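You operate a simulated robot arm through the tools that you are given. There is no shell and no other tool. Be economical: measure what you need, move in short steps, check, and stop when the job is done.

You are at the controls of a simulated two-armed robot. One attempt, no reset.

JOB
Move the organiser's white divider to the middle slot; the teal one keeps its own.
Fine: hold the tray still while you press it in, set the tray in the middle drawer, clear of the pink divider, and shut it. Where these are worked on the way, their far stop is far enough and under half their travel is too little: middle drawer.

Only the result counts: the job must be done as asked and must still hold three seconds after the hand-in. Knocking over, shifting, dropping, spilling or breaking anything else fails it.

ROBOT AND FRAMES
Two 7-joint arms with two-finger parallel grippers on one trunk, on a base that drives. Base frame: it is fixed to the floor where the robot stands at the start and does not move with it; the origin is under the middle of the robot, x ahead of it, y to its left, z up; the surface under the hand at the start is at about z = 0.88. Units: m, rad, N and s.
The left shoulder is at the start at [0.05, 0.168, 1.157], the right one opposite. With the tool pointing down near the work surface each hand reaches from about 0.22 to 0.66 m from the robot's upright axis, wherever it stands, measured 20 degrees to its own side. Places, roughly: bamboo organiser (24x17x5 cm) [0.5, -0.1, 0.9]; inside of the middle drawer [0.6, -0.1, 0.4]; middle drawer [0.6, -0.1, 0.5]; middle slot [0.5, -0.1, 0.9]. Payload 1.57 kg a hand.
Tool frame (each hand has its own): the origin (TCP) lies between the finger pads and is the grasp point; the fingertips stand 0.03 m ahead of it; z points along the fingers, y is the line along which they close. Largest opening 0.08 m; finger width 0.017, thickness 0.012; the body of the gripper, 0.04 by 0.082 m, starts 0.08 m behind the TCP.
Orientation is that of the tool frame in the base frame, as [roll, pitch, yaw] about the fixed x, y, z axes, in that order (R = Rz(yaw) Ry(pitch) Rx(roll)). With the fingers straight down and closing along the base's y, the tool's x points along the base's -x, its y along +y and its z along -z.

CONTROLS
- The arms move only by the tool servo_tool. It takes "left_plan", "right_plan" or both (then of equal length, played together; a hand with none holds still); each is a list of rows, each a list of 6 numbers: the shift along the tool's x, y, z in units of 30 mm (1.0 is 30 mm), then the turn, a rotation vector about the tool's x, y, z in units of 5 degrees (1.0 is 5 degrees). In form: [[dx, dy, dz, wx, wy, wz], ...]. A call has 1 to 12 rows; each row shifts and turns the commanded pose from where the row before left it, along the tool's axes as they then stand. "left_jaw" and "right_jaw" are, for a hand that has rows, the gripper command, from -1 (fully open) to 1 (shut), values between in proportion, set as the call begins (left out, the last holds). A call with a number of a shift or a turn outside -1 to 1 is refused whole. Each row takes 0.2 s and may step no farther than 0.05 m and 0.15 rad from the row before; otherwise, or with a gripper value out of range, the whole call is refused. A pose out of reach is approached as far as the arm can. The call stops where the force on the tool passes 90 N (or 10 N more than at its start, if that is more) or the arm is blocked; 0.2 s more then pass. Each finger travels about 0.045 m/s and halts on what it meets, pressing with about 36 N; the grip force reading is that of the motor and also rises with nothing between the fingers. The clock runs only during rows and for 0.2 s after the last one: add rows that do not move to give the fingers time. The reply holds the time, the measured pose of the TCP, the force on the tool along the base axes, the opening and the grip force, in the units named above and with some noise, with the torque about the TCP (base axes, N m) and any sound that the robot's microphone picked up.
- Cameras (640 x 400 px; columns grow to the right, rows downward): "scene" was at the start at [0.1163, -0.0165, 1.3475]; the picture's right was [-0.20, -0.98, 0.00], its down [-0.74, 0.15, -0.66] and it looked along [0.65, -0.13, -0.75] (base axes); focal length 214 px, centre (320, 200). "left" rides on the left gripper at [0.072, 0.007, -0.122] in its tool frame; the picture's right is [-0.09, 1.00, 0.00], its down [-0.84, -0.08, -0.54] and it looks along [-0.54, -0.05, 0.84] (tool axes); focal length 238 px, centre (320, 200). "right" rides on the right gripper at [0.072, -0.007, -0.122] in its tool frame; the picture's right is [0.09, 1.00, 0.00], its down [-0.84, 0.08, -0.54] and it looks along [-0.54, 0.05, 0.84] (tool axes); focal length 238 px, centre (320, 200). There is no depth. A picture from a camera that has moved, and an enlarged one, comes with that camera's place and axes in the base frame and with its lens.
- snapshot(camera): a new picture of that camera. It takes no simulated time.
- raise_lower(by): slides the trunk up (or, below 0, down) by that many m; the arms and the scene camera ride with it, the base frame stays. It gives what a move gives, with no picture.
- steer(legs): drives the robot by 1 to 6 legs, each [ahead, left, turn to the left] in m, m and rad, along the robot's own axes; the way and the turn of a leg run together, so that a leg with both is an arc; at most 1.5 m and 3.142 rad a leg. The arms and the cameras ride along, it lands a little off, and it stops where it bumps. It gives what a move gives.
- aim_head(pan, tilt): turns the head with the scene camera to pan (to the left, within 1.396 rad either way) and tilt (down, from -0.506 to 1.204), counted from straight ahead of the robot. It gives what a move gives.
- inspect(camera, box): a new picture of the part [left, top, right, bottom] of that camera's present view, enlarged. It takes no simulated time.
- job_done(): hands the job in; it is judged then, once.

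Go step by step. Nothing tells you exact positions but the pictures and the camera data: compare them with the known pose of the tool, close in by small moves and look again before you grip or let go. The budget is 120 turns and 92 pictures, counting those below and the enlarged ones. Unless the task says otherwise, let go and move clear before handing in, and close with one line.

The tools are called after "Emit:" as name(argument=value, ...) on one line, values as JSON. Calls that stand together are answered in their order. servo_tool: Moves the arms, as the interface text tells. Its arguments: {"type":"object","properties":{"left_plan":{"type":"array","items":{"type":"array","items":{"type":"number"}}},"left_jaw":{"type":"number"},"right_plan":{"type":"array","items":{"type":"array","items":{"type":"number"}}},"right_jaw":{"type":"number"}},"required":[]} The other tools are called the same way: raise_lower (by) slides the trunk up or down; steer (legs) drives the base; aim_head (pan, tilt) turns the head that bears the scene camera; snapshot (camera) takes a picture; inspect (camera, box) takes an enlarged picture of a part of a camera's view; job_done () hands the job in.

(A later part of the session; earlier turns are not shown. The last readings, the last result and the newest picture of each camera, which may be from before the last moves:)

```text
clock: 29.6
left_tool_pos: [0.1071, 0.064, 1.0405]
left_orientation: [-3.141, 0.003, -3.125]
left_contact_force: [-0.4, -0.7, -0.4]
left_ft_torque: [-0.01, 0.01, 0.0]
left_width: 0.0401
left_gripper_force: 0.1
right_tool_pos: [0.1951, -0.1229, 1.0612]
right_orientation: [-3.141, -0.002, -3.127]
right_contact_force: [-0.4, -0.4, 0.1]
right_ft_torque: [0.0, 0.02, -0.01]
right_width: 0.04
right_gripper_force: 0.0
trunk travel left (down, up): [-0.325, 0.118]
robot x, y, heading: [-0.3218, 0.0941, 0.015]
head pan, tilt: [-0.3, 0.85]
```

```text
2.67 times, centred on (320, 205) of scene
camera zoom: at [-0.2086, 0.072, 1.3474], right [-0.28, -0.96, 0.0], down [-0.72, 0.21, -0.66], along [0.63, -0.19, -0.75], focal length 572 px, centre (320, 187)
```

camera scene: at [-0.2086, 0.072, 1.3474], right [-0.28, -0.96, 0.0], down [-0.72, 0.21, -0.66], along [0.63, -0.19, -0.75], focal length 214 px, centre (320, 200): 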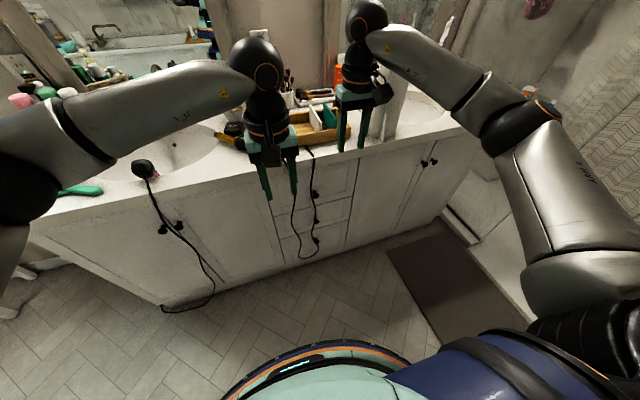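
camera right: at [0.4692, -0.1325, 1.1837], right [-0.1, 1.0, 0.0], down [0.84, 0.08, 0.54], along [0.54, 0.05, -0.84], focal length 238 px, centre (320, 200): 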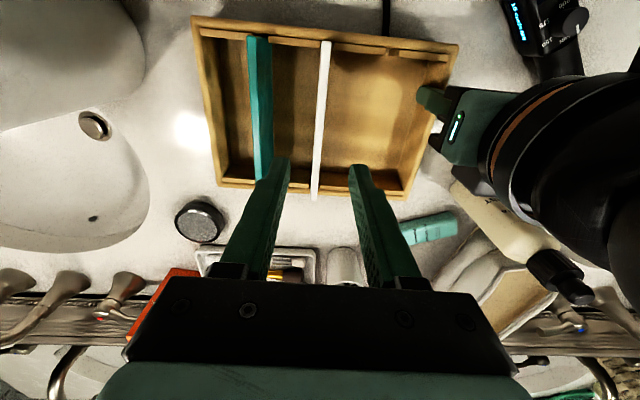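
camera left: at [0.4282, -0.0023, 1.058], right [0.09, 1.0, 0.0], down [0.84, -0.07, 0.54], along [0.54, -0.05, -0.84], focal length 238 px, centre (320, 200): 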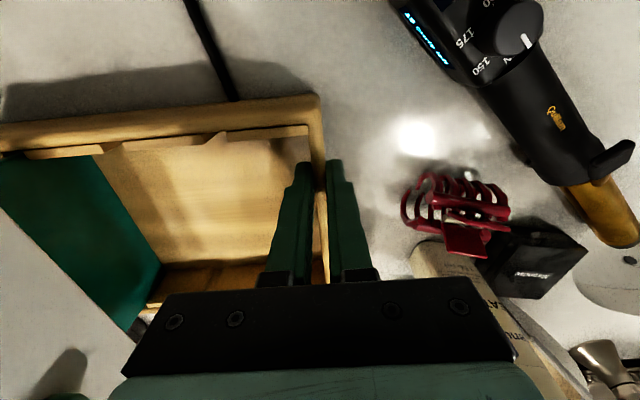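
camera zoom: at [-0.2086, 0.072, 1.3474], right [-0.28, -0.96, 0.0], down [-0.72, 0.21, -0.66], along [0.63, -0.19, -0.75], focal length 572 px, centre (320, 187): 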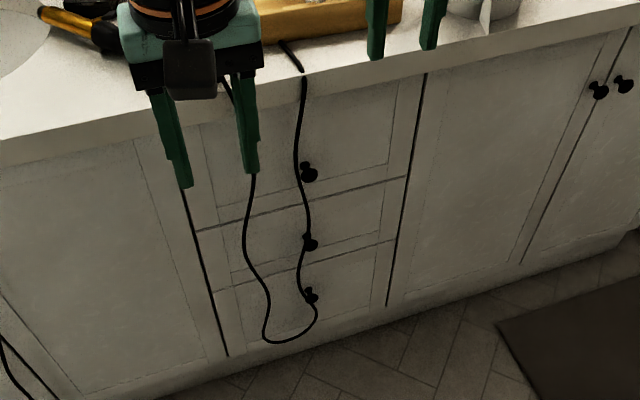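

The middle drawer front spans y≈+0.10 to −0.28 and z≈0.40–0.59, its knob is near (0.37, −0.087, 0.51), and the counter edge is at x≈0.385. I'll lower the trunk for the drawer and check the robot's base outline.

Emit:
raise_lower(by=-0.3)

Emit:
aim_head(pan=-0.2, tilt=0.6)

Emit:
snapshot(camera="scene")

```text
clock: 32.6
left_tool_pos: [0.1086, 0.0641, 0.74]
left_orientation: [-3.142, 0.002, -3.126]
left_contact_force: [0.7, -0.3, 0.9]
left_ft_torque: [-0.01, -0.02, -0.01]
left_width: 0.0399
left_gripper_force: 0.1
right_tool_pos: [0.1941, -0.1228, 0.7622]
right_orientation: [-3.141, -0.001, -3.128]
right_contact_force: [-0.3, 0.7, 0.4]
right_ft_torque: [0.01, 0.01, -0.02]
right_width: 0.0399
right_gripper_force: 0.0
trunk travel left (down, up): [-0.025, 0.418]
robot x, y, heading: [-0.3237, 0.091, 0.009]
head pan, tilt: [-0.3, 0.85]
```

```text
clock: 33.4
left_tool_pos: [0.1075, 0.0636, 0.7405]
left_orientation: [3.141, 0.002, -3.125]
left_contact_force: [0.2, 0.2, -0.1]
left_ft_torque: [0.01, -0.02, -0.02]
left_width: 0.0402
left_gripper_force: 0.0
right_tool_pos: [0.1954, -0.1233, 0.7615]
right_orientation: [-3.14, 0.001, -3.127]
right_contact_force: [-0.4, 0.1, -0.4]
right_ft_torque: [-0.02, -0.02, 0.05]
right_width: 0.04
right_gripper_force: 0.0
trunk travel left (down, up): [-0.025, 0.418]
robot x, y, heading: [-0.3248, 0.0951, 0.014]
head pan, tilt: [-0.201, 0.6]
```

```text
56 pictures are left
camera scene: at [-0.1969, 0.0776, 1.0682], right [-0.19, -0.98, 0.0], down [-0.56, 0.1, -0.82], along [0.81, -0.15, -0.57], focal length 214 px, centre (320, 200)
```

scene: 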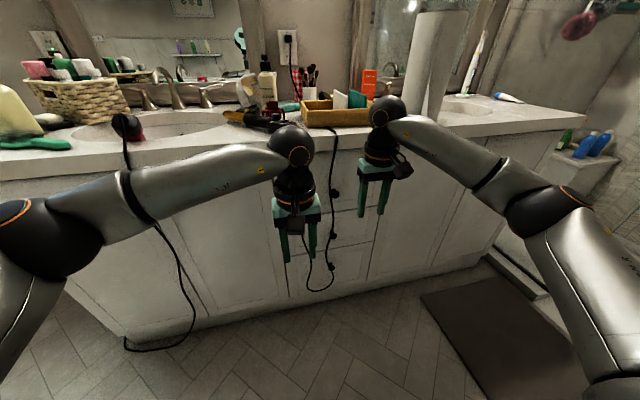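

Emit:
aim_head(pan=0, tilt=1.15)

Emit:
snapshot(camera="scene")

```text
clock: 34.4
left_tool_pos: [0.1069, 0.0635, 0.7422]
left_orientation: [3.14, 0.003, -3.126]
left_contact_force: [0.5, 0.0, 0.5]
left_ft_torque: [0.01, -0.02, -0.01]
left_width: 0.0404
left_gripper_force: 0.1
right_tool_pos: [0.1954, -0.1237, 0.7623]
right_orientation: [3.141, 0.001, -3.128]
right_contact_force: [0.7, 0.3, 0.4]
right_ft_torque: [-0.01, 0.01, 0.02]
right_width: 0.0399
right_gripper_force: 0.0
trunk travel left (down, up): [-0.025, 0.418]
robot x, y, heading: [-0.3227, 0.0935, 0.018]
head pan, tilt: [0.0, 1.15]
```

```text
55 pictures are left
camera scene: at [-0.2241, 0.0949, 1.0266], right [0.01, -1.0, 0.0], down [-0.91, -0.01, -0.41], along [0.41, 0.01, -0.91], focal length 214 px, centre (320, 200)
```

scene: 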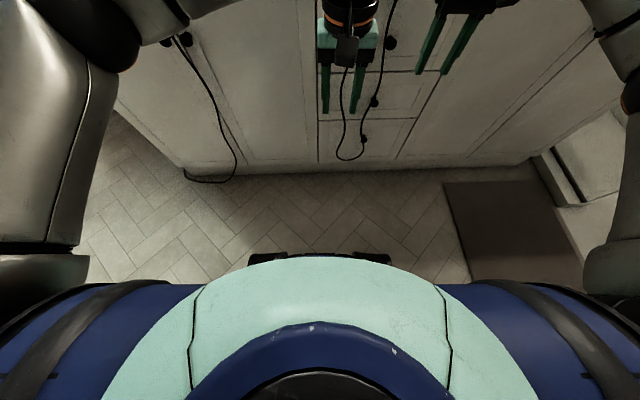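

The robot's base is low with a radius of about 0.25, and the open drawer should pass above it. I'll turn the right hand to point forward for pulling the middle drawer's knob.

Emit:
servo_tool(right_plan=[[0, 0, 0, 0, -1, 0], [0, 0, 0, 0, -1, 0], [0, 0, 0, 0, -1, 0], [0, 0, 0, 0, -1, 0], [0, 0, 0, 0, -1, 0], [0, 0, 0, 0, -1, 0], [0, 0, 0, 0, -1, 0], [0, 0, 0, 0, -1, 0], [0, 0, 0, 0, -1, 0], [0, 0, 0, 0, -1, 0], [0, 0, 0, 0, -1, 0], [0, 0, 0, 0, -1, 0]])

Emit:
servo_tool(right_plan=[[0, 0, 0, 0, -1, 0], [0, 0, 0, 0, -1, 0], [0, 0, 0, 0, -1, 0], [0, 0, 0, 0, -1, 0], [0, 0, 0, 0, -1, 0], [0, 0, 0, 0, -1, 0], [0.9, 0.2, 0, 0, 0, 0], [0.9, 0.2, 0, 0, 0, 0], [0.9, 0.2, 0, 0, 0, 0], [0.9, 0.2, 0, 0, 0, 0], [0.9, 0.2, 0, 0, 0, 0], [0.9, 0.2, 0, 0, 0, 0]])

Emit:
aim_head(pan=-0.3, tilt=0.7)

Emit:
snapshot(camera="right")

Emit:
snapshot(camera="scene")

```text
clock: 37.0
left_tool_pos: [0.1081, 0.0639, 0.742]
left_orientation: [-3.14, 0.001, -3.126]
left_contact_force: [-0.4, 0.1, -0.9]
left_ft_torque: [0.02, 0.0, 0.04]
left_width: 0.0402
left_gripper_force: 0.1
right_tool_pos: [0.1946, -0.1237, 0.7614]
right_orientation: [3.139, 1.049, -3.128]
right_contact_force: [0.0, -0.4, 0.1]
right_ft_torque: [0.03, 0.0, 0.0]
right_width: 0.0397
right_gripper_force: 0.1
trunk travel left (down, up): [-0.025, 0.418]
robot x, y, heading: [-0.3245, 0.0958, 0.016]
head pan, tilt: [0.0, 1.15]
```

```text
clock: 39.6
left_tool_pos: [0.1078, 0.0645, 0.7404]
left_orientation: [3.141, 0.003, -3.126]
left_contact_force: [-0.2, 0.6, 0.0]
left_ft_torque: [0.01, 0.01, -0.03]
left_width: 0.0399
left_gripper_force: 0.2
right_tool_pos: [0.1934, -0.1314, 0.7759]
right_orientation: [3.14, 1.249, -3.129]
right_contact_force: [-0.5, 0.1, 0.9]
right_ft_torque: [0.0, 0.01, -0.01]
right_width: 0.04
right_gripper_force: 0.1
right hand out of reach, approached as far as the arm can: row 3, 4, 5, 6, 7, 8, 9, 10, 11, 12
trunk travel left (down, up): [-0.025, 0.418]
robot x, y, heading: [-0.3223, 0.096, 0.016]
head pan, tilt: [0.0, 1.15]
```

```text
clock: 40.5
left_tool_pos: [0.1075, 0.0643, 0.7416]
left_orientation: [-3.14, 0.002, -3.125]
left_contact_force: [-0.3, -0.3, -0.4]
left_ft_torque: [0.0, -0.01, -0.02]
left_width: 0.0398
left_gripper_force: 0.0
right_tool_pos: [0.1937, -0.1303, 0.776]
right_orientation: [3.139, 1.25, -3.13]
right_contact_force: [-0.5, 0.3, -0.7]
right_ft_torque: [0.01, 0.02, -0.03]
right_width: 0.0402
right_gripper_force: 0.1
trunk travel left (down, up): [-0.025, 0.418]
robot x, y, heading: [-0.3244, 0.0947, 0.013]
head pan, tilt: [-0.3, 0.7]
```

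```text
54 pictures are left
camera right: at [0.0559, -0.1398, 0.7445], right [-0.04, 1.0, -0.09], down [-0.25, 0.07, 0.96], along [0.97, 0.06, 0.25], focal length 238 px, centre (320, 200)
```

right: 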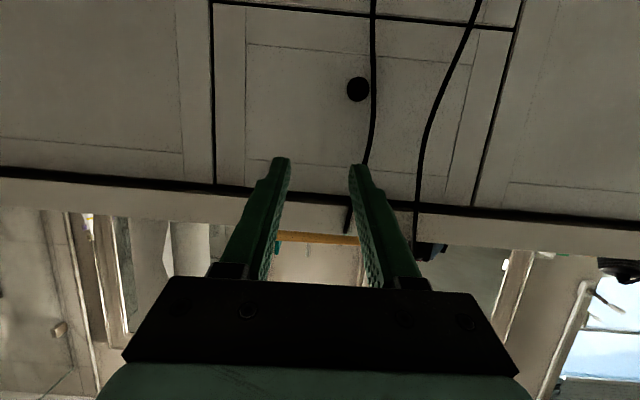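

```text
53 pictures are left
camera scene: at [-0.2022, 0.0701, 1.0596], right [-0.28, -0.96, 0.0], down [-0.62, 0.18, -0.76], along [0.73, -0.21, -0.64], focal length 214 px, centre (320, 200)
```

scene: 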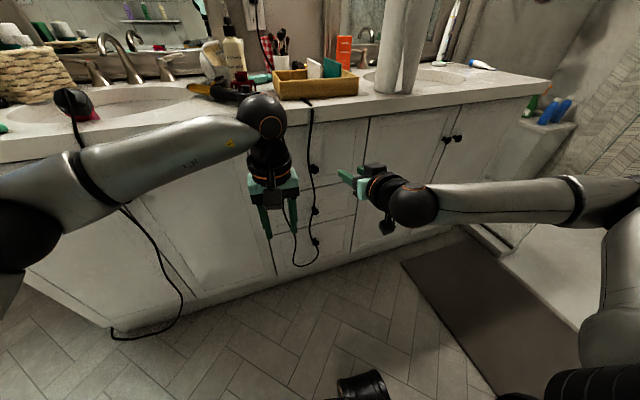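

A fully horizontal hand isn't reachable here. I'll tilt back to about 60° and see where the hand settles.

Emit:
servo_tool(right_plan=[[0, 0, 0, 0, 1, 0], [0, 0, 0, 0, 1, 0], [0, 0, 0, 0, 1, 0], [0, 0, 0, 0, 1, 0]])

```text
clock: 41.5
left_tool_pos: [0.1077, 0.0627, 0.7405]
left_orientation: [3.141, 0.0, -3.126]
left_contact_force: [0.2, 0.4, -0.3]
left_ft_torque: [-0.02, 0.03, -0.01]
left_width: 0.0399
left_gripper_force: 0.0
right_tool_pos: [0.1933, -0.1322, 0.7763]
right_orientation: [3.141, 0.906, -3.129]
right_contact_force: [0.6, -0.3, 0.1]
right_ft_torque: [-0.01, -0.01, 0.0]
right_width: 0.0401
right_gripper_force: 0.0
trunk travel left (down, up): [-0.025, 0.418]
robot x, y, heading: [-0.3197, 0.0941, 0.016]
head pan, tilt: [-0.3, 0.7]
```

Emit:
servo_tool(right_plan=[[0.76, 0.167, 0.595, 0, 0, 0], [0.76, 0.167, 0.595, 0, 0, 0], [0.76, 0.167, 0.595, 0, 0, 0], [0.76, 0.167, 0.595, 0, 0, 0], [0.76, 0.167, 0.595, 0, 0, 0], [0.76, 0.167, 0.595, 0, 0, 0], [0.76, 0.167, 0.595, 0, 0, 0], [0.76, 0.167, 0.595, 0, 0, 0]])

Emit:
snapshot(camera="right")

Emit:
snapshot(camera="scene")

```text
clock: 43.3
left_tool_pos: [0.1081, 0.0642, 0.7407]
left_orientation: [3.14, 0.001, -3.127]
left_contact_force: [0.6, -0.1, -0.1]
left_ft_torque: [0.04, -0.02, 0.0]
left_width: 0.0401
left_gripper_force: 0.0
right_tool_pos: [0.1984, -0.1005, 0.5866]
right_orientation: [3.131, 0.904, -3.129]
right_contact_force: [-0.6, 0.2, -0.2]
right_ft_torque: [0.0, 0.02, 0.01]
right_width: 0.0398
right_gripper_force: 0.1
right hand out of reach, approached as far as the arm can: row 7, 8
trunk travel left (down, up): [-0.025, 0.418]
robot x, y, heading: [-0.3204, 0.095, 0.014]
head pan, tilt: [-0.3, 0.7]
```

```text
52 pictures are left
camera right: at [0.0588, -0.1099, 0.6039], right [-0.08, 0.99, -0.07], down [0.09, 0.07, 0.99], along [0.99, 0.07, -0.09], focal length 238 px, centre (320, 200)
```

right: 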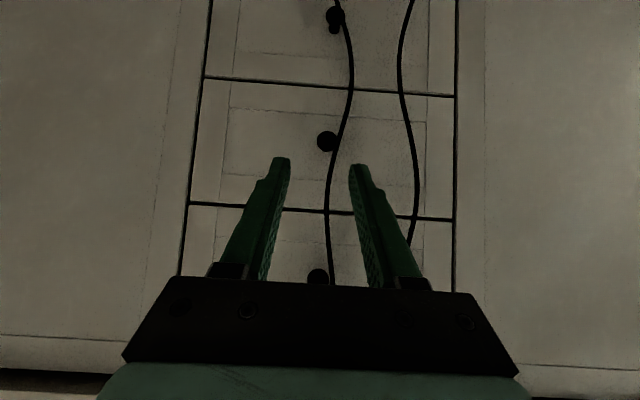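

```text
51 pictures are left
camera scene: at [-0.2022, 0.0701, 1.0597], right [-0.28, -0.96, 0.0], down [-0.62, 0.18, -0.77], along [0.73, -0.22, -0.64], focal length 214 px, centre (320, 200)
```

scene: 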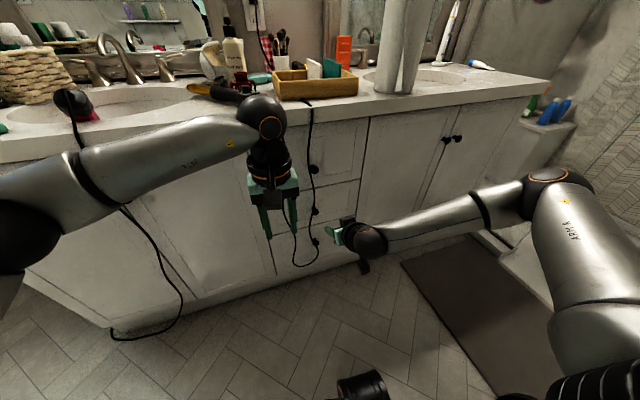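

Seen upside-down from the wrist, the middle knob is at about (0.375, −0.083, 0.49). I'll use less tilt (~40°) so the hand can get lower.

Emit:
servo_tool(right_plan=[[0, 0, 0, 0, 1, 0], [0, 0, 0, 0, 1, 0], [0, 0, 0, 0, 0.4, 0], [0.68, 0.15, 0.81, 0, 0, 0], [0.68, 0.15, 0.81, 0, 0, 0], [0.68, 0.15, 0.81, 0, 0, 0], [0, 0, 0, 0, 0, 0]])

```text
clock: 44.9
left_tool_pos: [0.1072, 0.0628, 0.7411]
left_orientation: [-3.141, 0.001, -3.126]
left_contact_force: [-0.1, 0.2, -0.3]
left_ft_torque: [0.01, 0.0, 0.0]
left_width: 0.0402
left_gripper_force: 0.2
right_tool_pos: [0.1995, -0.0874, 0.4905]
right_orientation: [3.141, 0.698, -3.129]
right_contact_force: [0.3, 0.0, -0.1]
right_ft_torque: [-0.01, 0.01, 0.01]
right_width: 0.0401
right_gripper_force: 0.1
trunk travel left (down, up): [-0.025, 0.418]
robot x, y, heading: [-0.3217, 0.0923, 0.011]
head pan, tilt: [-0.3, 0.7]
```

The hand is at knob height. I'll open the jaw more and drive forward towards the knob.

Emit:
servo_tool(right_plan=[[0, 0, 0, 0, 0, 0], [0, 0, 0, 0, 0, 0]], right_jaw=-0.6)

Emit:
steer(legs=[[0.11, 0, 0]])

Emit:
snapshot(camera="right")

Emit:
snapshot(camera="scene")

```text
clock: 45.5
left_tool_pos: [0.1071, 0.0623, 0.7417]
left_orientation: [3.141, 0.003, -3.126]
left_contact_force: [-0.5, -0.1, -0.2]
left_ft_torque: [-0.03, 0.0, 0.01]
left_width: 0.0398
left_gripper_force: 0.1
right_tool_pos: [0.1994, -0.0885, 0.4896]
right_orientation: [3.14, 0.699, -3.128]
right_contact_force: [0.4, -0.4, -0.1]
right_ft_torque: [0.02, 0.02, -0.01]
right_width: 0.0643
right_gripper_force: 0.1
trunk travel left (down, up): [-0.025, 0.418]
robot x, y, heading: [-0.3217, 0.0915, 0.01]
head pan, tilt: [-0.3, 0.7]
```

```text
clock: 46.7
left_tool_pos: [0.2178, 0.0654, 0.7422]
left_orientation: [-3.141, 0.001, -3.128]
left_contact_force: [-0.1, 0.5, -0.4]
left_ft_torque: [0.0, 0.02, 0.0]
left_width: 0.04
left_gripper_force: 0.1
right_tool_pos: [0.3086, -0.0877, 0.491]
right_orientation: [3.14, 0.698, -3.128]
right_contact_force: [0.6, -0.3, -0.4]
right_ft_torque: [0.01, 0.0, -0.02]
right_width: 0.0638
right_gripper_force: 0.1
trunk travel left (down, up): [-0.025, 0.418]
robot x, y, heading: [-0.2115, 0.1009, 0.012]
head pan, tilt: [-0.3, 0.7]
```

```text
50 pictures are left
camera right: at [0.1761, -0.0957, 0.5373], right [-0.08, 0.99, -0.06], down [0.29, 0.08, 0.95], along [0.95, 0.06, -0.3], focal length 238 px, centre (320, 200)
```

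right: 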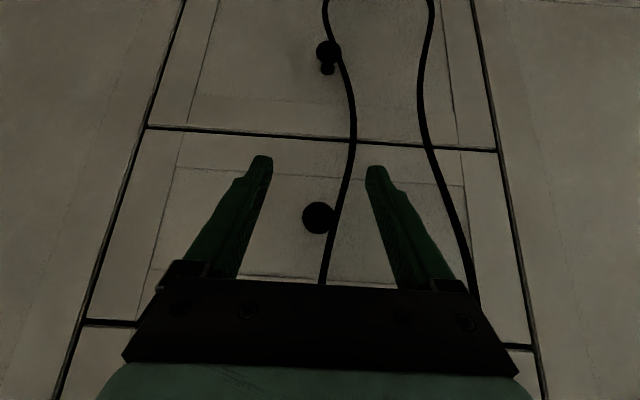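

```text
49 pictures are left
camera scene: at [-0.0918, 0.0714, 1.0597], right [-0.28, -0.96, 0.0], down [-0.62, 0.18, -0.77], along [0.73, -0.22, -0.64], focal length 214 px, centre (320, 200)
```

scene: 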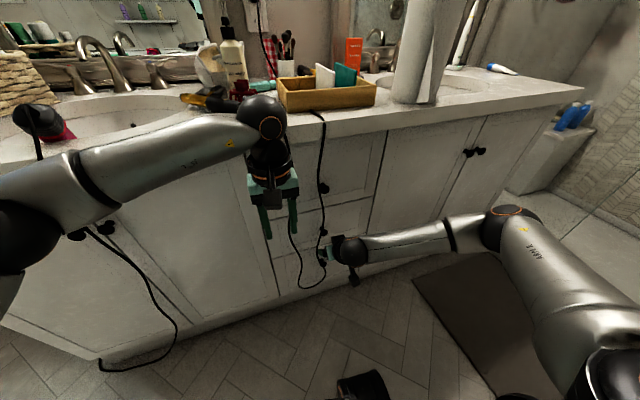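

The knob is between the fingers, about 6–7 cm ahead. I'll move in by arm.

Emit:
servo_tool(right_plan=[[-0.587, 0.06, 0.494, 0, 0, 0], [-0.587, 0.06, 0.494, 0, 0, 0], [0, 0, 0, 0, 0, 0]])

Emit:
snapshot(camera="right")

Emit:
inspect(camera="scene", box=[270, 170, 410, 290])

```text
clock: 47.5
left_tool_pos: [0.2181, 0.0643, 0.7413]
left_orientation: [3.14, 0.0, -3.128]
left_contact_force: [0.2, -0.2, -0.4]
left_ft_torque: [-0.01, 0.02, -0.02]
left_width: 0.04
left_gripper_force: 0.0
right_tool_pos: [0.3558, -0.0848, 0.4911]
right_orientation: [3.14, 0.696, -3.13]
right_contact_force: [0.3, -0.3, 0.8]
right_ft_torque: [-0.01, -0.03, 0.01]
right_width: 0.0641
right_gripper_force: 0.1
trunk travel left (down, up): [-0.025, 0.418]
robot x, y, heading: [-0.2146, 0.0976, 0.012]
head pan, tilt: [-0.3, 0.7]
```

```text
48 pictures are left
camera right: at [0.2223, -0.0927, 0.5367], right [-0.08, 0.99, -0.06], down [0.29, 0.08, 0.95], along [0.95, 0.06, -0.3], focal length 238 px, centre (320, 200)
```

right: 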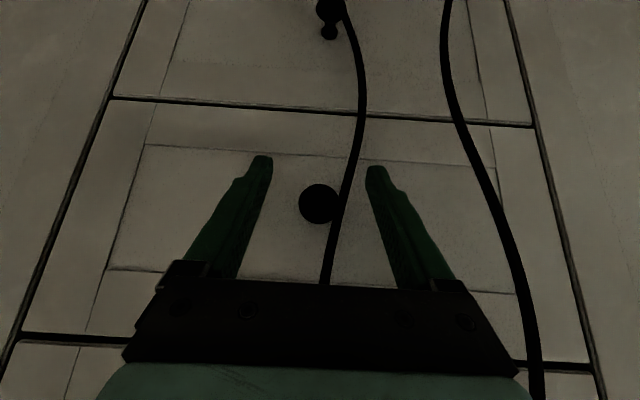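

```text
3.33 times, centred on (340, 230) of scene
camera zoom: at [-0.0917, 0.0714, 1.0597], right [-0.28, -0.96, 0.0], down [-0.62, 0.18, -0.76], along [0.73, -0.22, -0.64], focal length 715 px, centre (253, 100)
```

zoom: 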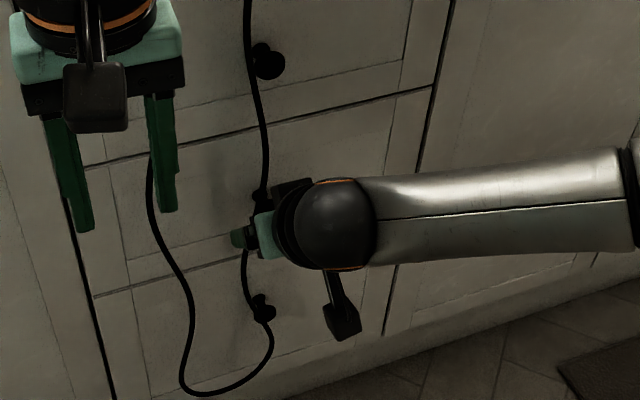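

The face looks to be at x≈0.42 and the knob at x≈0.39. I'll move another 3 cm.

Emit:
servo_tool(right_plan=[[-0.37, 0.03, 0.39, 0, 0, 0], [-0.37, 0.03, 0.39, 0, 0, 0], [0, 0, 0, 0, 0, 0]])

Emit:
snapshot(camera="right")

```text
clock: 48.3
left_tool_pos: [0.2154, 0.0644, 0.7428]
left_orientation: [3.141, 0.004, -3.126]
left_contact_force: [-0.4, 0.4, 0.2]
left_ft_torque: [-0.04, 0.01, 0.02]
left_width: 0.0399
left_gripper_force: 0.0
right_tool_pos: [0.3796, -0.0783, 0.4826]
right_orientation: [3.138, 0.687, -3.125]
right_contact_force: [-63.7, -8.1, 19.1]
right_ft_torque: [0.15, 0.61, 1.88]
right_width: 0.0588
right_gripper_force: 0.0
trunk travel left (down, up): [-0.025, 0.418]
robot x, y, heading: [-0.2121, 0.0958, 0.011]
head pan, tilt: [-0.3, 0.7]
```

```text
46 pictures are left
camera right: at [0.2468, -0.0881, 0.5322], right [-0.09, 0.99, -0.06], down [0.3, 0.08, 0.95], along [0.95, 0.07, -0.31], focal length 238 px, centre (320, 200)
```

right: 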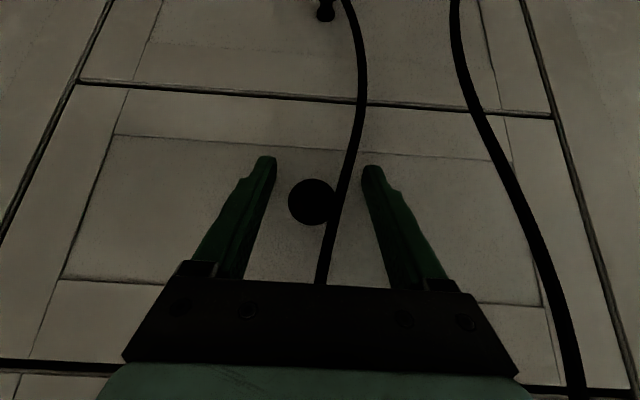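

The fingertips touch the drawer face (x≈0.41). I'll back off about 1 cm and close on the knob.

Emit:
servo_tool(right_plan=[[0.3, -0.05, -0.26, 0, 0, 0], [0, 0, 0, 0, 0, 0]])

Emit:
servo_tool(right_plan=[[0, 0, 0, 0, 0, 0], [0, 0, 0, 0, 0, 0], [0, 0, 0, 0, 0, 0], [0, 0, 0, 0, 0, 0]], right_jaw=1)

Emit:
snapshot(camera="right")

```text
clock: 48.9
left_tool_pos: [0.2185, 0.0633, 0.7419]
left_orientation: [-3.141, 0.001, -3.129]
left_contact_force: [-0.2, 0.0, 0.4]
left_ft_torque: [0.01, 0.01, -0.02]
left_width: 0.0398
left_gripper_force: 0.0
right_tool_pos: [0.3788, -0.0843, 0.489]
right_orientation: [3.141, 0.706, -3.136]
right_contact_force: [-0.8, 0.6, 0.0]
right_ft_torque: [-0.02, 0.02, -0.02]
right_width: 0.0639
right_gripper_force: 0.1
trunk travel left (down, up): [-0.025, 0.418]
robot x, y, heading: [-0.2122, 0.0952, 0.013]
head pan, tilt: [-0.3, 0.7]
```

```text
clock: 49.9
left_tool_pos: [0.2179, 0.0649, 0.7411]
left_orientation: [-3.141, 0.002, -3.128]
left_contact_force: [0.1, -0.1, 0.4]
left_ft_torque: [-0.04, -0.05, -0.01]
left_width: 0.0402
left_gripper_force: 0.1
right_tool_pos: [0.3754, -0.0822, 0.4883]
right_orientation: [3.137, 0.7, -3.129]
right_contact_force: [0.5, 3.6, 0.7]
right_ft_torque: [-0.01, -0.56, -0.05]
right_width: 0.0291
right_gripper_force: 30.7
trunk travel left (down, up): [-0.025, 0.418]
robot x, y, heading: [-0.2122, 0.0985, 0.013]
head pan, tilt: [-0.3, 0.7]
```

```text
45 pictures are left
camera right: at [0.2418, -0.0914, 0.5348], right [-0.08, 0.99, -0.06], down [0.29, 0.08, 0.95], along [0.95, 0.06, -0.29], focal length 238 px, centre (320, 200)
```

right: 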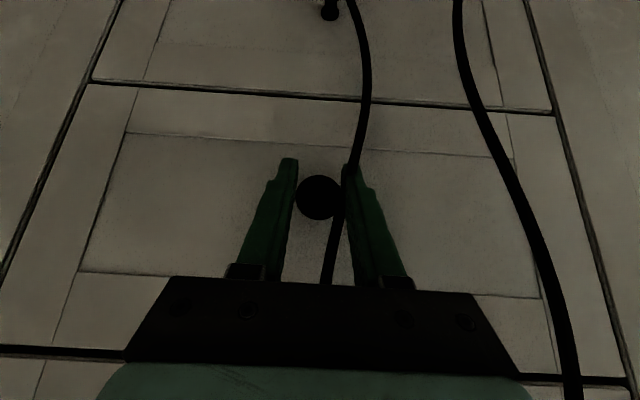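

I've gripped the knob (2.9 cm). I'll pull by driving back a little first.

Emit:
steer(legs=[[-0.1, 0, 0]])

Emit:
snapshot(camera="scene")

```text
clock: 51.0
left_tool_pos: [0.118, 0.0624, 0.7425]
left_orientation: [3.141, 0.002, -3.129]
left_contact_force: [-0.1, 0.0, -0.1]
left_ft_torque: [0.01, -0.02, 0.01]
left_width: 0.0399
left_gripper_force: 0.0
right_tool_pos: [0.2745, -0.0868, 0.4889]
right_orientation: [3.142, 0.702, -3.136]
right_contact_force: [0.2, -2.3, 8.1]
right_ft_torque: [-0.03, 0.21, 0.04]
right_width: 0.0289
right_gripper_force: 38.3
trunk travel left (down, up): [-0.025, 0.418]
robot x, y, heading: [-0.3093, 0.0953, 0.008]
head pan, tilt: [-0.3, 0.7]
```

```text
44 pictures are left
camera scene: at [-0.1913, 0.07, 1.0598], right [-0.29, -0.96, 0.0], down [-0.62, 0.18, -0.77], along [0.73, -0.22, -0.64], focal length 214 px, centre (320, 200)
```

scene: 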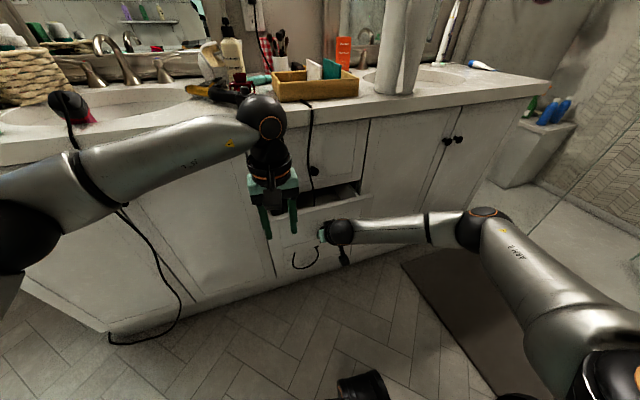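

The drawer is opening. I'll keep pulling.

Emit:
steer(legs=[[-0.12, 0, 0]])

Emit:
steer(legs=[[-0.08, 0, 0]])

Emit:
snapshot(camera="scene")

```text
clock: 52.3
left_tool_pos: [-0.0033, 0.0598, 0.7417]
left_orientation: [-3.142, 0.003, -3.129]
left_contact_force: [0.0, 0.1, -0.9]
left_ft_torque: [-0.01, 0.0, 0.01]
left_width: 0.04
left_gripper_force: 0.2
right_tool_pos: [0.1543, -0.0933, 0.4882]
right_orientation: [-3.133, 0.7, -3.138]
right_contact_force: [-0.7, -22.9, 7.1]
right_ft_torque: [0.15, -0.37, -0.04]
right_width: 0.0289
right_gripper_force: 38.5
trunk travel left (down, up): [-0.025, 0.418]
robot x, y, heading: [-0.4319, 0.0932, 0.008]
head pan, tilt: [-0.3, 0.7]
```

```text
clock: 53.4
left_tool_pos: [-0.0838, 0.0596, 0.7416]
left_orientation: [3.142, 0.0, -3.13]
left_contact_force: [0.6, -0.2, -0.5]
left_ft_torque: [-0.03, 0.01, 0.01]
left_width: 0.04
left_gripper_force: 0.0
right_tool_pos: [0.0747, -0.0968, 0.4882]
right_orientation: [-3.125, 0.701, -3.138]
right_contact_force: [0.4, -17.8, 5.9]
right_ft_torque: [0.01, -0.1, -0.14]
right_width: 0.0288
right_gripper_force: 38.6
trunk travel left (down, up): [-0.025, 0.418]
robot x, y, heading: [-0.5124, 0.0912, 0.014]
head pan, tilt: [-0.3, 0.7]
```

```text
43 pictures are left
camera scene: at [-0.3936, 0.0673, 1.0598], right [-0.28, -0.96, 0.0], down [-0.62, 0.18, -0.77], along [0.73, -0.22, -0.64], focal length 214 px, centre (320, 200)
```

scene: 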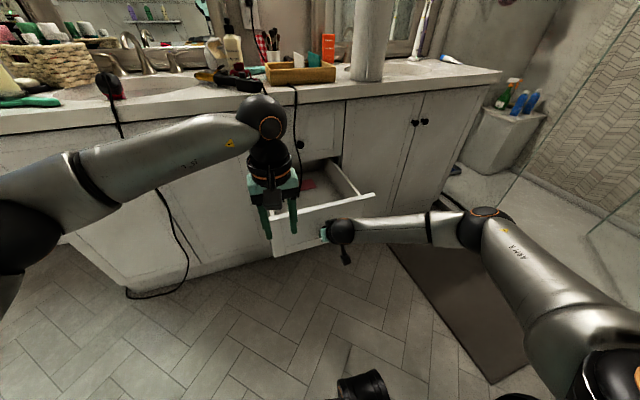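

The drawer is open by 0.30 m and I can see something pink at the back. I'll release the knob, back away and look inside.

Emit:
servo_tool(right_plan=[[0, 0, 0, 0, 0, 0], [0, 0, 0, 0, 0, 0], [0, 0, 0, 0, 0, 0], [0, 0, 0, 0, 0, 0], [0, 0, -0.9, 0, 0, 0], [0, 0, -0.9, 0, 0, 0], [0, 0, -0.9, 0, 0, 0]], right_jaw=-0.6)

Emit:
raise_lower(by=0.3)

Emit:
aim_head(pan=-0.2, tilt=0.85)

Emit:
snapshot(camera="scene")

```text
clock: 55.0
left_tool_pos: [-0.0841, 0.0605, 0.7409]
left_orientation: [3.142, 0.001, -3.129]
left_contact_force: [0.4, 0.4, 0.0]
left_ft_torque: [-0.01, 0.01, 0.0]
left_width: 0.0402
left_gripper_force: 0.1
right_tool_pos: [0.0219, -0.0991, 0.5526]
right_orientation: [-3.125, 0.7, -3.139]
right_contact_force: [0.1, -1.5, 0.7]
right_ft_torque: [0.0, 0.0, 0.03]
right_width: 0.0639
right_gripper_force: 0.1
trunk travel left (down, up): [-0.025, 0.418]
robot x, y, heading: [-0.515, 0.0932, 0.012]
head pan, tilt: [-0.3, 0.7]
```

```text
clock: 58.0
left_tool_pos: [-0.0831, 0.0602, 1.0415]
left_orientation: [3.141, 0.002, -3.13]
left_contact_force: [-0.6, -0.2, 0.1]
left_ft_torque: [0.0, 0.0, 0.01]
left_width: 0.0399
left_gripper_force: 0.1
right_tool_pos: [0.0232, -0.0983, 0.8513]
right_orientation: [-3.124, 0.701, -3.138]
right_contact_force: [0.9, 0.1, -0.4]
right_ft_torque: [0.01, 0.05, 0.0]
right_width: 0.064
right_gripper_force: 0.2
trunk travel left (down, up): [-0.325, 0.118]
robot x, y, heading: [-0.5145, 0.0934, 0.007]
head pan, tilt: [-0.3, 0.7]
```

```text
clock: 58.6
left_tool_pos: [-0.084, 0.06, 1.0413]
left_orientation: [-3.14, 0.0, -3.131]
left_contact_force: [0.0, 0.7, -1.2]
left_ft_torque: [0.0, -0.03, 0.0]
left_width: 0.0401
left_gripper_force: 0.0
right_tool_pos: [0.0229, -0.0992, 0.8528]
right_orientation: [-3.124, 0.699, -3.139]
right_contact_force: [0.3, 0.6, -1.0]
right_ft_torque: [0.0, -0.02, -0.01]
right_width: 0.0638
right_gripper_force: 0.0
trunk travel left (down, up): [-0.325, 0.118]
robot x, y, heading: [-0.5104, 0.0889, 0.012]
head pan, tilt: [-0.201, 0.85]
```

```text
42 pictures are left
camera scene: at [-0.3979, 0.0771, 1.3474], right [-0.19, -0.98, 0.0], down [-0.74, 0.14, -0.66], along [0.65, -0.12, -0.75], focal length 214 px, centre (320, 200)
```

scene: 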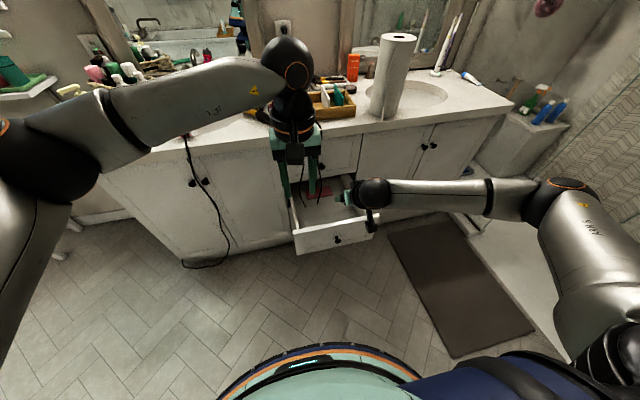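

Emit:
servo_tool(right_plan=[[0, 0, 0, 0, 1, 0], [0, 0, 0, 0, 1, 0], [0, 0, 0, 0, 1, 0], [0, 0, 0, 0, 1, 0], [0, 0, 0, 0, 1, 0], [0, 0, 0, 0, 1, 0], [0, 0, 0, 0, 1, 0], [0, -0.5, -0.9, 0, 1, 0], [0, -0.5, -0.9, 0, 0, 0], [0, -0.5, -0.9, 0, 0, 0]], left_plan=[[0, 1, 0, 0, 0, 0], [0, 1, 0, 0, 0, 0], [0, 1, 0, 0, 0, 0], [0, 1, 0, 0, 0, 0], [0, 0, 0, 0, 0, 0], [0, 0, 0, 0, 0, 0], [0, 0, 0, 0, 0, 0], [0, 0, 0, 0, 0, 0], [0, 0, 0, 0, 0, 0], [0, 0, 0, 0, 0, 0]])

Emit:
snapshot(camera="right")

Emit:
inspect(camera="scene", box=[250, 120, 410, 260])

```text
clock: 60.9
left_tool_pos: [-0.0839, 0.1813, 1.0414]
left_orientation: [3.141, 0.002, -3.129]
left_contact_force: [-0.9, 0.1, 0.6]
left_ft_torque: [0.0, 0.02, 0.0]
left_width: 0.0399
left_gripper_force: 0.1
right_tool_pos: [0.0191, -0.1423, 0.9345]
right_orientation: [-3.128, 0.002, 3.135]
right_contact_force: [-0.2, 0.4, -0.2]
right_ft_torque: [0.02, -0.02, 0.01]
right_width: 0.0643
right_gripper_force: 0.0
trunk travel left (down, up): [-0.325, 0.118]
robot x, y, heading: [-0.5178, 0.092, 0.014]
head pan, tilt: [-0.201, 0.85]
```

```text
41 pictures are left
camera right: at [-0.052, -0.1467, 1.0557], right [-0.08, 1.0, -0.01], down [0.84, 0.08, 0.54], along [0.54, 0.04, -0.84], focal length 238 px, centre (320, 200)
```

right: 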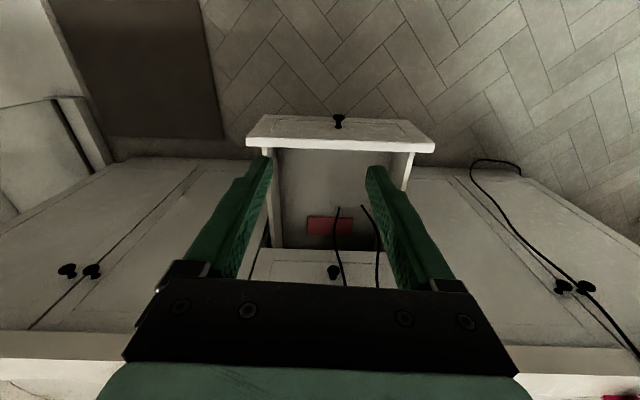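

```text
2.86 times, centred on (330, 190) of scene
camera zoom: at [-0.3981, 0.077, 1.3474], right [-0.19, -0.98, 0.0], down [-0.74, 0.14, -0.66], along [0.65, -0.12, -0.75], focal length 613 px, centre (291, 229)
```

zoom: 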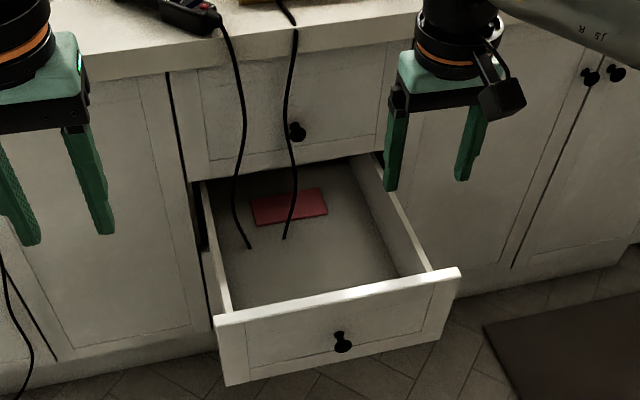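

The pink divider lies flat in the drawer at about x 0.41–0.49, y 0 to −0.15. The free area in front of it is x≈0.13–0.41, y≈0.065 to −0.25, so the tray fits there. I'll tilt both hands ~20° forward for reach, raise the right one, then drive up over the open drawer.

Emit:
servo_tool(right_plan=[[0, 0, -1, 0, 0, 0], [0, 0, -1, 0, 0, 0], [0, 0, -1, 0, 0, 0], [0, 0, -1, 0, 0, 0], [0, 0, 0, 0, -1, 0], [0, 0, 0, 0, -1, 0], [0, 0, 0, 0, -1, 0], [0, 0, 0, 0, -1, 0]], left_plan=[[0, 0, 0, 0, 0, 0], [0, 0, 0, 0, 0, 0], [0, 0, 0, 0, 0, 0], [0, 0, 0, 0, 0, 0], [0, 0, 0, 0, -1, 0], [0, 0, 0, 0, -1, 0], [0, 0, 0, 0, -1, 0], [0, 0, 0, 0, -1, 0]], right_jaw=0)

Emit:
steer(legs=[[0, -0.092, -0.01], [0.3, 0, 0]])

Emit:
snapshot(camera="scene")

```text
clock: 62.6
left_tool_pos: [-0.0837, 0.18, 1.0419]
left_orientation: [3.141, 0.352, -3.129]
left_contact_force: [-1.0, 0.0, -0.4]
left_ft_torque: [-0.02, 0.0, 0.01]
left_width: 0.04
left_gripper_force: 0.0
right_tool_pos: [0.0181, -0.1406, 1.0546]
right_orientation: [-3.13, 0.355, 3.139]
right_contact_force: [-0.6, 1.1, 0.7]
right_ft_torque: [-0.01, -0.01, -0.02]
right_width: 0.04
right_gripper_force: 0.0
trunk travel left (down, up): [-0.325, 0.118]
robot x, y, heading: [-0.5158, 0.0905, 0.011]
head pan, tilt: [-0.201, 0.85]
```

```text
clock: 65.7
left_tool_pos: [0.2132, 0.0879, 1.0413]
left_orientation: [-3.141, 0.35, -3.137]
left_contact_force: [0.1, 0.7, 0.3]
left_ft_torque: [-0.02, 0.04, 0.04]
left_width: 0.04
left_gripper_force: 0.0
right_tool_pos: [0.3164, -0.2336, 1.0533]
right_orientation: [-3.127, 0.352, 3.132]
right_contact_force: [0.0, 0.6, 0.1]
right_ft_torque: [-0.03, 0.0, 0.01]
right_width: 0.04
right_gripper_force: 0.1
trunk travel left (down, up): [-0.325, 0.118]
robot x, y, heading: [-0.2177, 0.0068, 0.003]
head pan, tilt: [-0.201, 0.85]
```

```text
39 pictures are left
camera scene: at [-0.1005, -0.0131, 1.3473], right [-0.2, -0.98, 0.0], down [-0.74, 0.15, -0.66], along [0.65, -0.13, -0.75], focal length 214 px, centre (320, 200)
```

scene: 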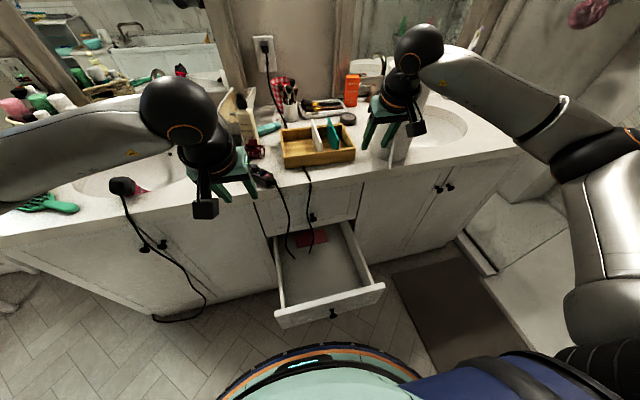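

There's been no contact so far. I'll bring the right hand in from the roll and go forward 10 cm more.

Emit:
servo_tool(right_plan=[[0, 0.9, 0, 0, 0, 0], [0, 0.9, 0, 0, 0, 0]])

Emit:
steer(legs=[[0.1, 0, 0]])

Emit:
snapshot(camera="scene")

```text
clock: 66.3
left_tool_pos: [0.2123, 0.0885, 1.0412]
left_orientation: [-3.14, 0.351, -3.137]
left_contact_force: [-1.0, -0.1, -0.9]
left_ft_torque: [-0.02, -0.03, 0.0]
left_width: 0.0401
left_gripper_force: 0.1
right_tool_pos: [0.3163, -0.1806, 1.0542]
right_orientation: [-3.127, 0.351, 3.131]
right_contact_force: [0.0, 0.2, -1.1]
right_ft_torque: [-0.03, -0.02, 0.01]
right_width: 0.0401
right_gripper_force: 0.2
trunk travel left (down, up): [-0.325, 0.118]
robot x, y, heading: [-0.2172, 0.0071, 0.003]
head pan, tilt: [-0.201, 0.85]
```

```text
clock: 67.5
left_tool_pos: [0.3092, 0.0879, 1.0401]
left_orientation: [-3.141, 0.35, -3.136]
left_contact_force: [-0.3, 0.6, -0.3]
left_ft_torque: [0.0, 0.01, 0.0]
left_width: 0.0398
left_gripper_force: 0.1
right_tool_pos: [0.4126, -0.1808, 1.0541]
right_orientation: [-3.127, 0.351, 3.133]
right_contact_force: [0.9, -0.2, -0.5]
right_ft_torque: [-0.02, 0.03, 0.0]
right_width: 0.04
right_gripper_force: 0.0
trunk travel left (down, up): [-0.325, 0.118]
robot x, y, heading: [-0.1171, 0.0034, 0.005]
head pan, tilt: [-0.201, 0.85]
```

```text
38 pictures are left
camera scene: at [-0.0038, -0.0127, 1.3473], right [-0.19, -0.98, 0.0], down [-0.74, 0.15, -0.66], along [0.65, -0.13, -0.75], focal length 214 px, centre (320, 200)
```

scene: 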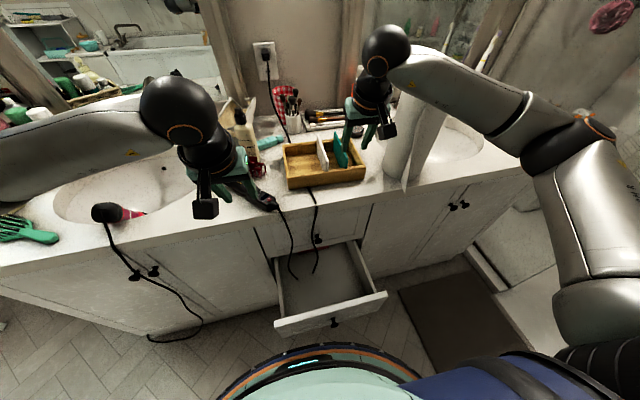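

Good clearance. I'll bring the left hand over the tray's left wall.

Emit:
servo_tool(left_plan=[[-0.865, -0.41, 0.317, 0, 0, 0], [-0.865, -0.41, 0.317, 0, 0, 0], [-0.865, -0.41, 0.317, 0, 0, 0], [-0.865, -0.41, 0.317, 0, 0, 0], [-0.865, -0.41, 0.317, 0, 0, 0], [-0.865, -0.41, 0.317, 0, 0, 0], [-0.865, -0.41, 0.317, 0, 0, 0], [-0.865, -0.41, 0.317, 0, 0, 0]])

Emit:
snapshot(camera="left")

Emit:
snapshot(camera="scene")

```text
clock: 69.3
left_tool_pos: [0.5205, -0.0059, 1.0393]
left_orientation: [-3.141, 0.35, -3.14]
left_contact_force: [0.4, 0.4, -0.8]
left_ft_torque: [0.0, 0.02, -0.07]
left_width: 0.0402
left_gripper_force: 0.0
left hand out of reach, approached as far as the arm can: row 8
right_tool_pos: [0.4124, -0.1796, 1.0545]
right_orientation: [-3.128, 0.35, 3.133]
right_contact_force: [-0.4, 0.4, 0.6]
right_ft_torque: [-0.02, 0.02, -0.01]
right_width: 0.0401
right_gripper_force: 0.0
trunk travel left (down, up): [-0.325, 0.118]
robot x, y, heading: [-0.1198, 0.005, 0.002]
head pan, tilt: [-0.201, 0.85]
```

```text
37 pictures are left
camera left: at [0.4118, 0.0019, 1.1284], right [0.08, 1.0, 0.03], down [0.6, -0.08, 0.8], along [0.8, -0.05, -0.6], focal length 238 px, centre (320, 200)
```

left: 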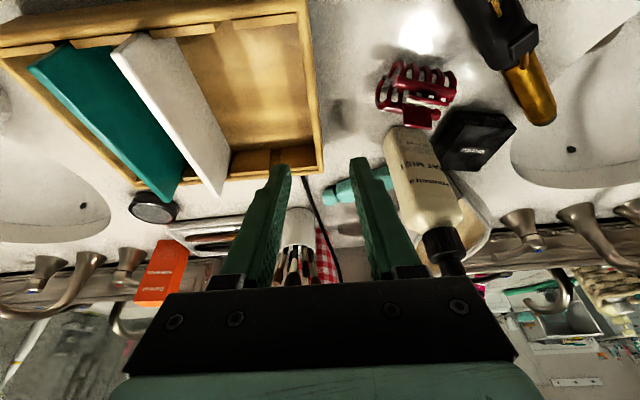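

```text
36 pictures are left
camera scene: at [-0.0046, -0.012, 1.3474], right [-0.19, -0.98, 0.0], down [-0.74, 0.15, -0.66], along [0.65, -0.13, -0.75], focal length 214 px, centre (320, 200)
```

scene: 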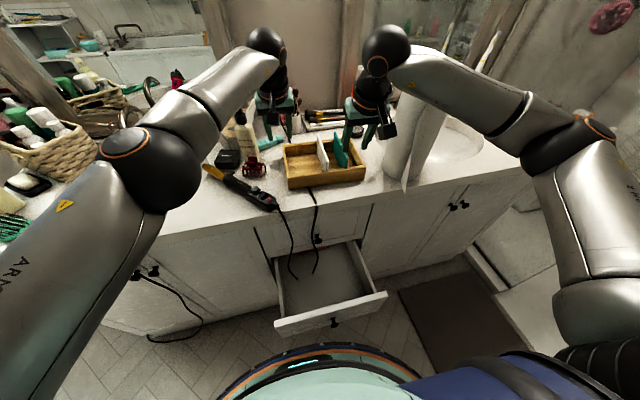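

The left wall is at y≈−0.009. I'll descend and grip it.

Emit:
servo_tool(left_plan=[[0.287, -0.025, 0.783, 0, 0, 0], [0.287, -0.025, 0.783, 0, 0, 0], [0.287, -0.025, 0.783, 0, 0, 0], [0.287, -0.025, 0.783, 0, 0, 0], [0, 0, 0, 0, 0, 0]])

Emit:
servo_tool(left_plan=[[0, 0, 0, 0, 0, 0], [0, 0, 0, 0, 0, 0], [0, 0, 0, 0, 0, 0], [0, 0, 0, 0, 0, 0]], left_jaw=1)

Emit:
snapshot(camera="left")

```text
clock: 70.5
left_tool_pos: [0.5232, -0.008, 0.9412]
left_orientation: [3.14, 0.353, -3.135]
left_contact_force: [0.9, 0.7, 0.0]
left_ft_torque: [-0.04, -0.03, 0.01]
left_width: 0.0401
left_gripper_force: 0.0
right_tool_pos: [0.4121, -0.1818, 1.055]
right_orientation: [-3.128, 0.351, 3.132]
right_contact_force: [0.1, 0.3, -0.1]
right_ft_torque: [0.0, 0.0, 0.0]
right_width: 0.04
right_gripper_force: 0.0
trunk travel left (down, up): [-0.325, 0.118]
robot x, y, heading: [-0.1221, 0.0026, 0.007]
head pan, tilt: [-0.201, 0.85]
```

```text
clock: 71.5
left_tool_pos: [0.5225, -0.0084, 0.9416]
left_orientation: [3.141, 0.352, -3.136]
left_contact_force: [-0.2, -1.7, 0.4]
left_ft_torque: [-0.04, -0.09, 0.03]
left_width: 0.0078
left_gripper_force: 26.5
right_tool_pos: [0.413, -0.1813, 1.0542]
right_orientation: [-3.128, 0.35, 3.131]
right_contact_force: [1.4, 0.1, 0.4]
right_ft_torque: [-0.01, 0.0, 0.03]
right_width: 0.0399
right_gripper_force: 0.1
trunk travel left (down, up): [-0.325, 0.118]
robot x, y, heading: [-0.125, 0.0056, 0.008]
head pan, tilt: [-0.201, 0.85]
```

```text
35 pictures are left
camera left: at [0.4132, -0.0017, 1.0304], right [0.08, 1.0, 0.03], down [0.6, -0.07, 0.8], along [0.8, -0.05, -0.6], focal length 238 px, centre (320, 200)
```

left: 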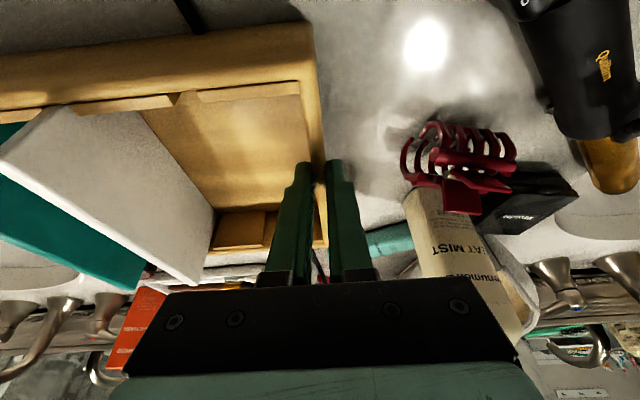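

I've gripped the left wall. I'll slide the tray gently about 2.8 cm to the left, away from the paper roll, keeping clear of the red clip.

Emit:
servo_tool(left_plan=[[0, 0.19, 0, 0, 0, 0], [0, 0.19, 0, 0, 0, 0], [0, 0.19, 0, 0, 0, 0], [0, 0.19, 0, 0, 0, 0], [0, 0.18, 0, 0, 0, 0], [0, 0, 0, 0, 0, 0]])

Emit:
snapshot(camera="scene")

Emit:
snapshot(camera="right")

```text
clock: 72.9
left_tool_pos: [0.5208, 0.0208, 0.9407]
left_orientation: [-3.139, 0.353, -3.137]
left_contact_force: [0.4, -5.4, 10.3]
left_ft_torque: [-0.04, 0.44, 0.17]
left_width: 0.0078
left_gripper_force: 26.6
right_tool_pos: [0.4127, -0.1822, 1.0551]
right_orientation: [-3.129, 0.352, 3.132]
right_contact_force: [0.8, 0.3, 0.2]
right_ft_torque: [0.0, 0.02, 0.01]
right_width: 0.0401
right_gripper_force: 0.0
trunk travel left (down, up): [-0.325, 0.118]
robot x, y, heading: [-0.1233, 0.0025, 0.013]
head pan, tilt: [-0.201, 0.85]
```

```text
34 pictures are left
camera scene: at [-0.0058, -0.0133, 1.3476], right [-0.2, -0.98, 0.0], down [-0.74, 0.15, -0.66], along [0.65, -0.13, -0.75], focal length 214 px, centre (320, 200)
```

scene: 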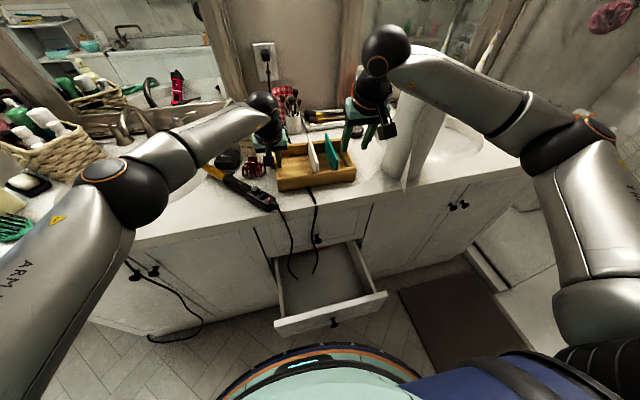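

```text
33 pictures are left
camera right: at [0.302, -0.1859, 1.1443], right [-0.07, 1.0, -0.04], down [0.6, 0.08, 0.8], along [0.8, 0.03, -0.6], focal length 238 px, centre (320, 200)
```

right: 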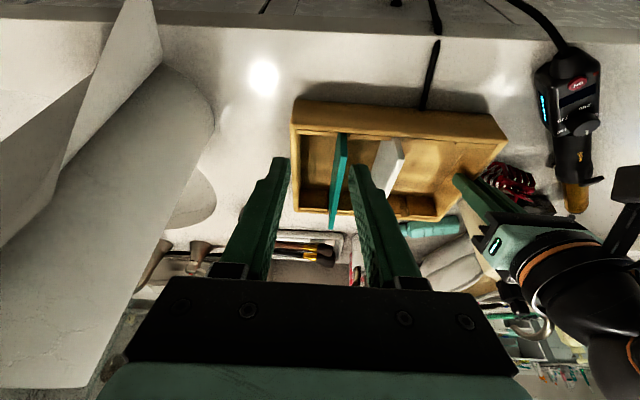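

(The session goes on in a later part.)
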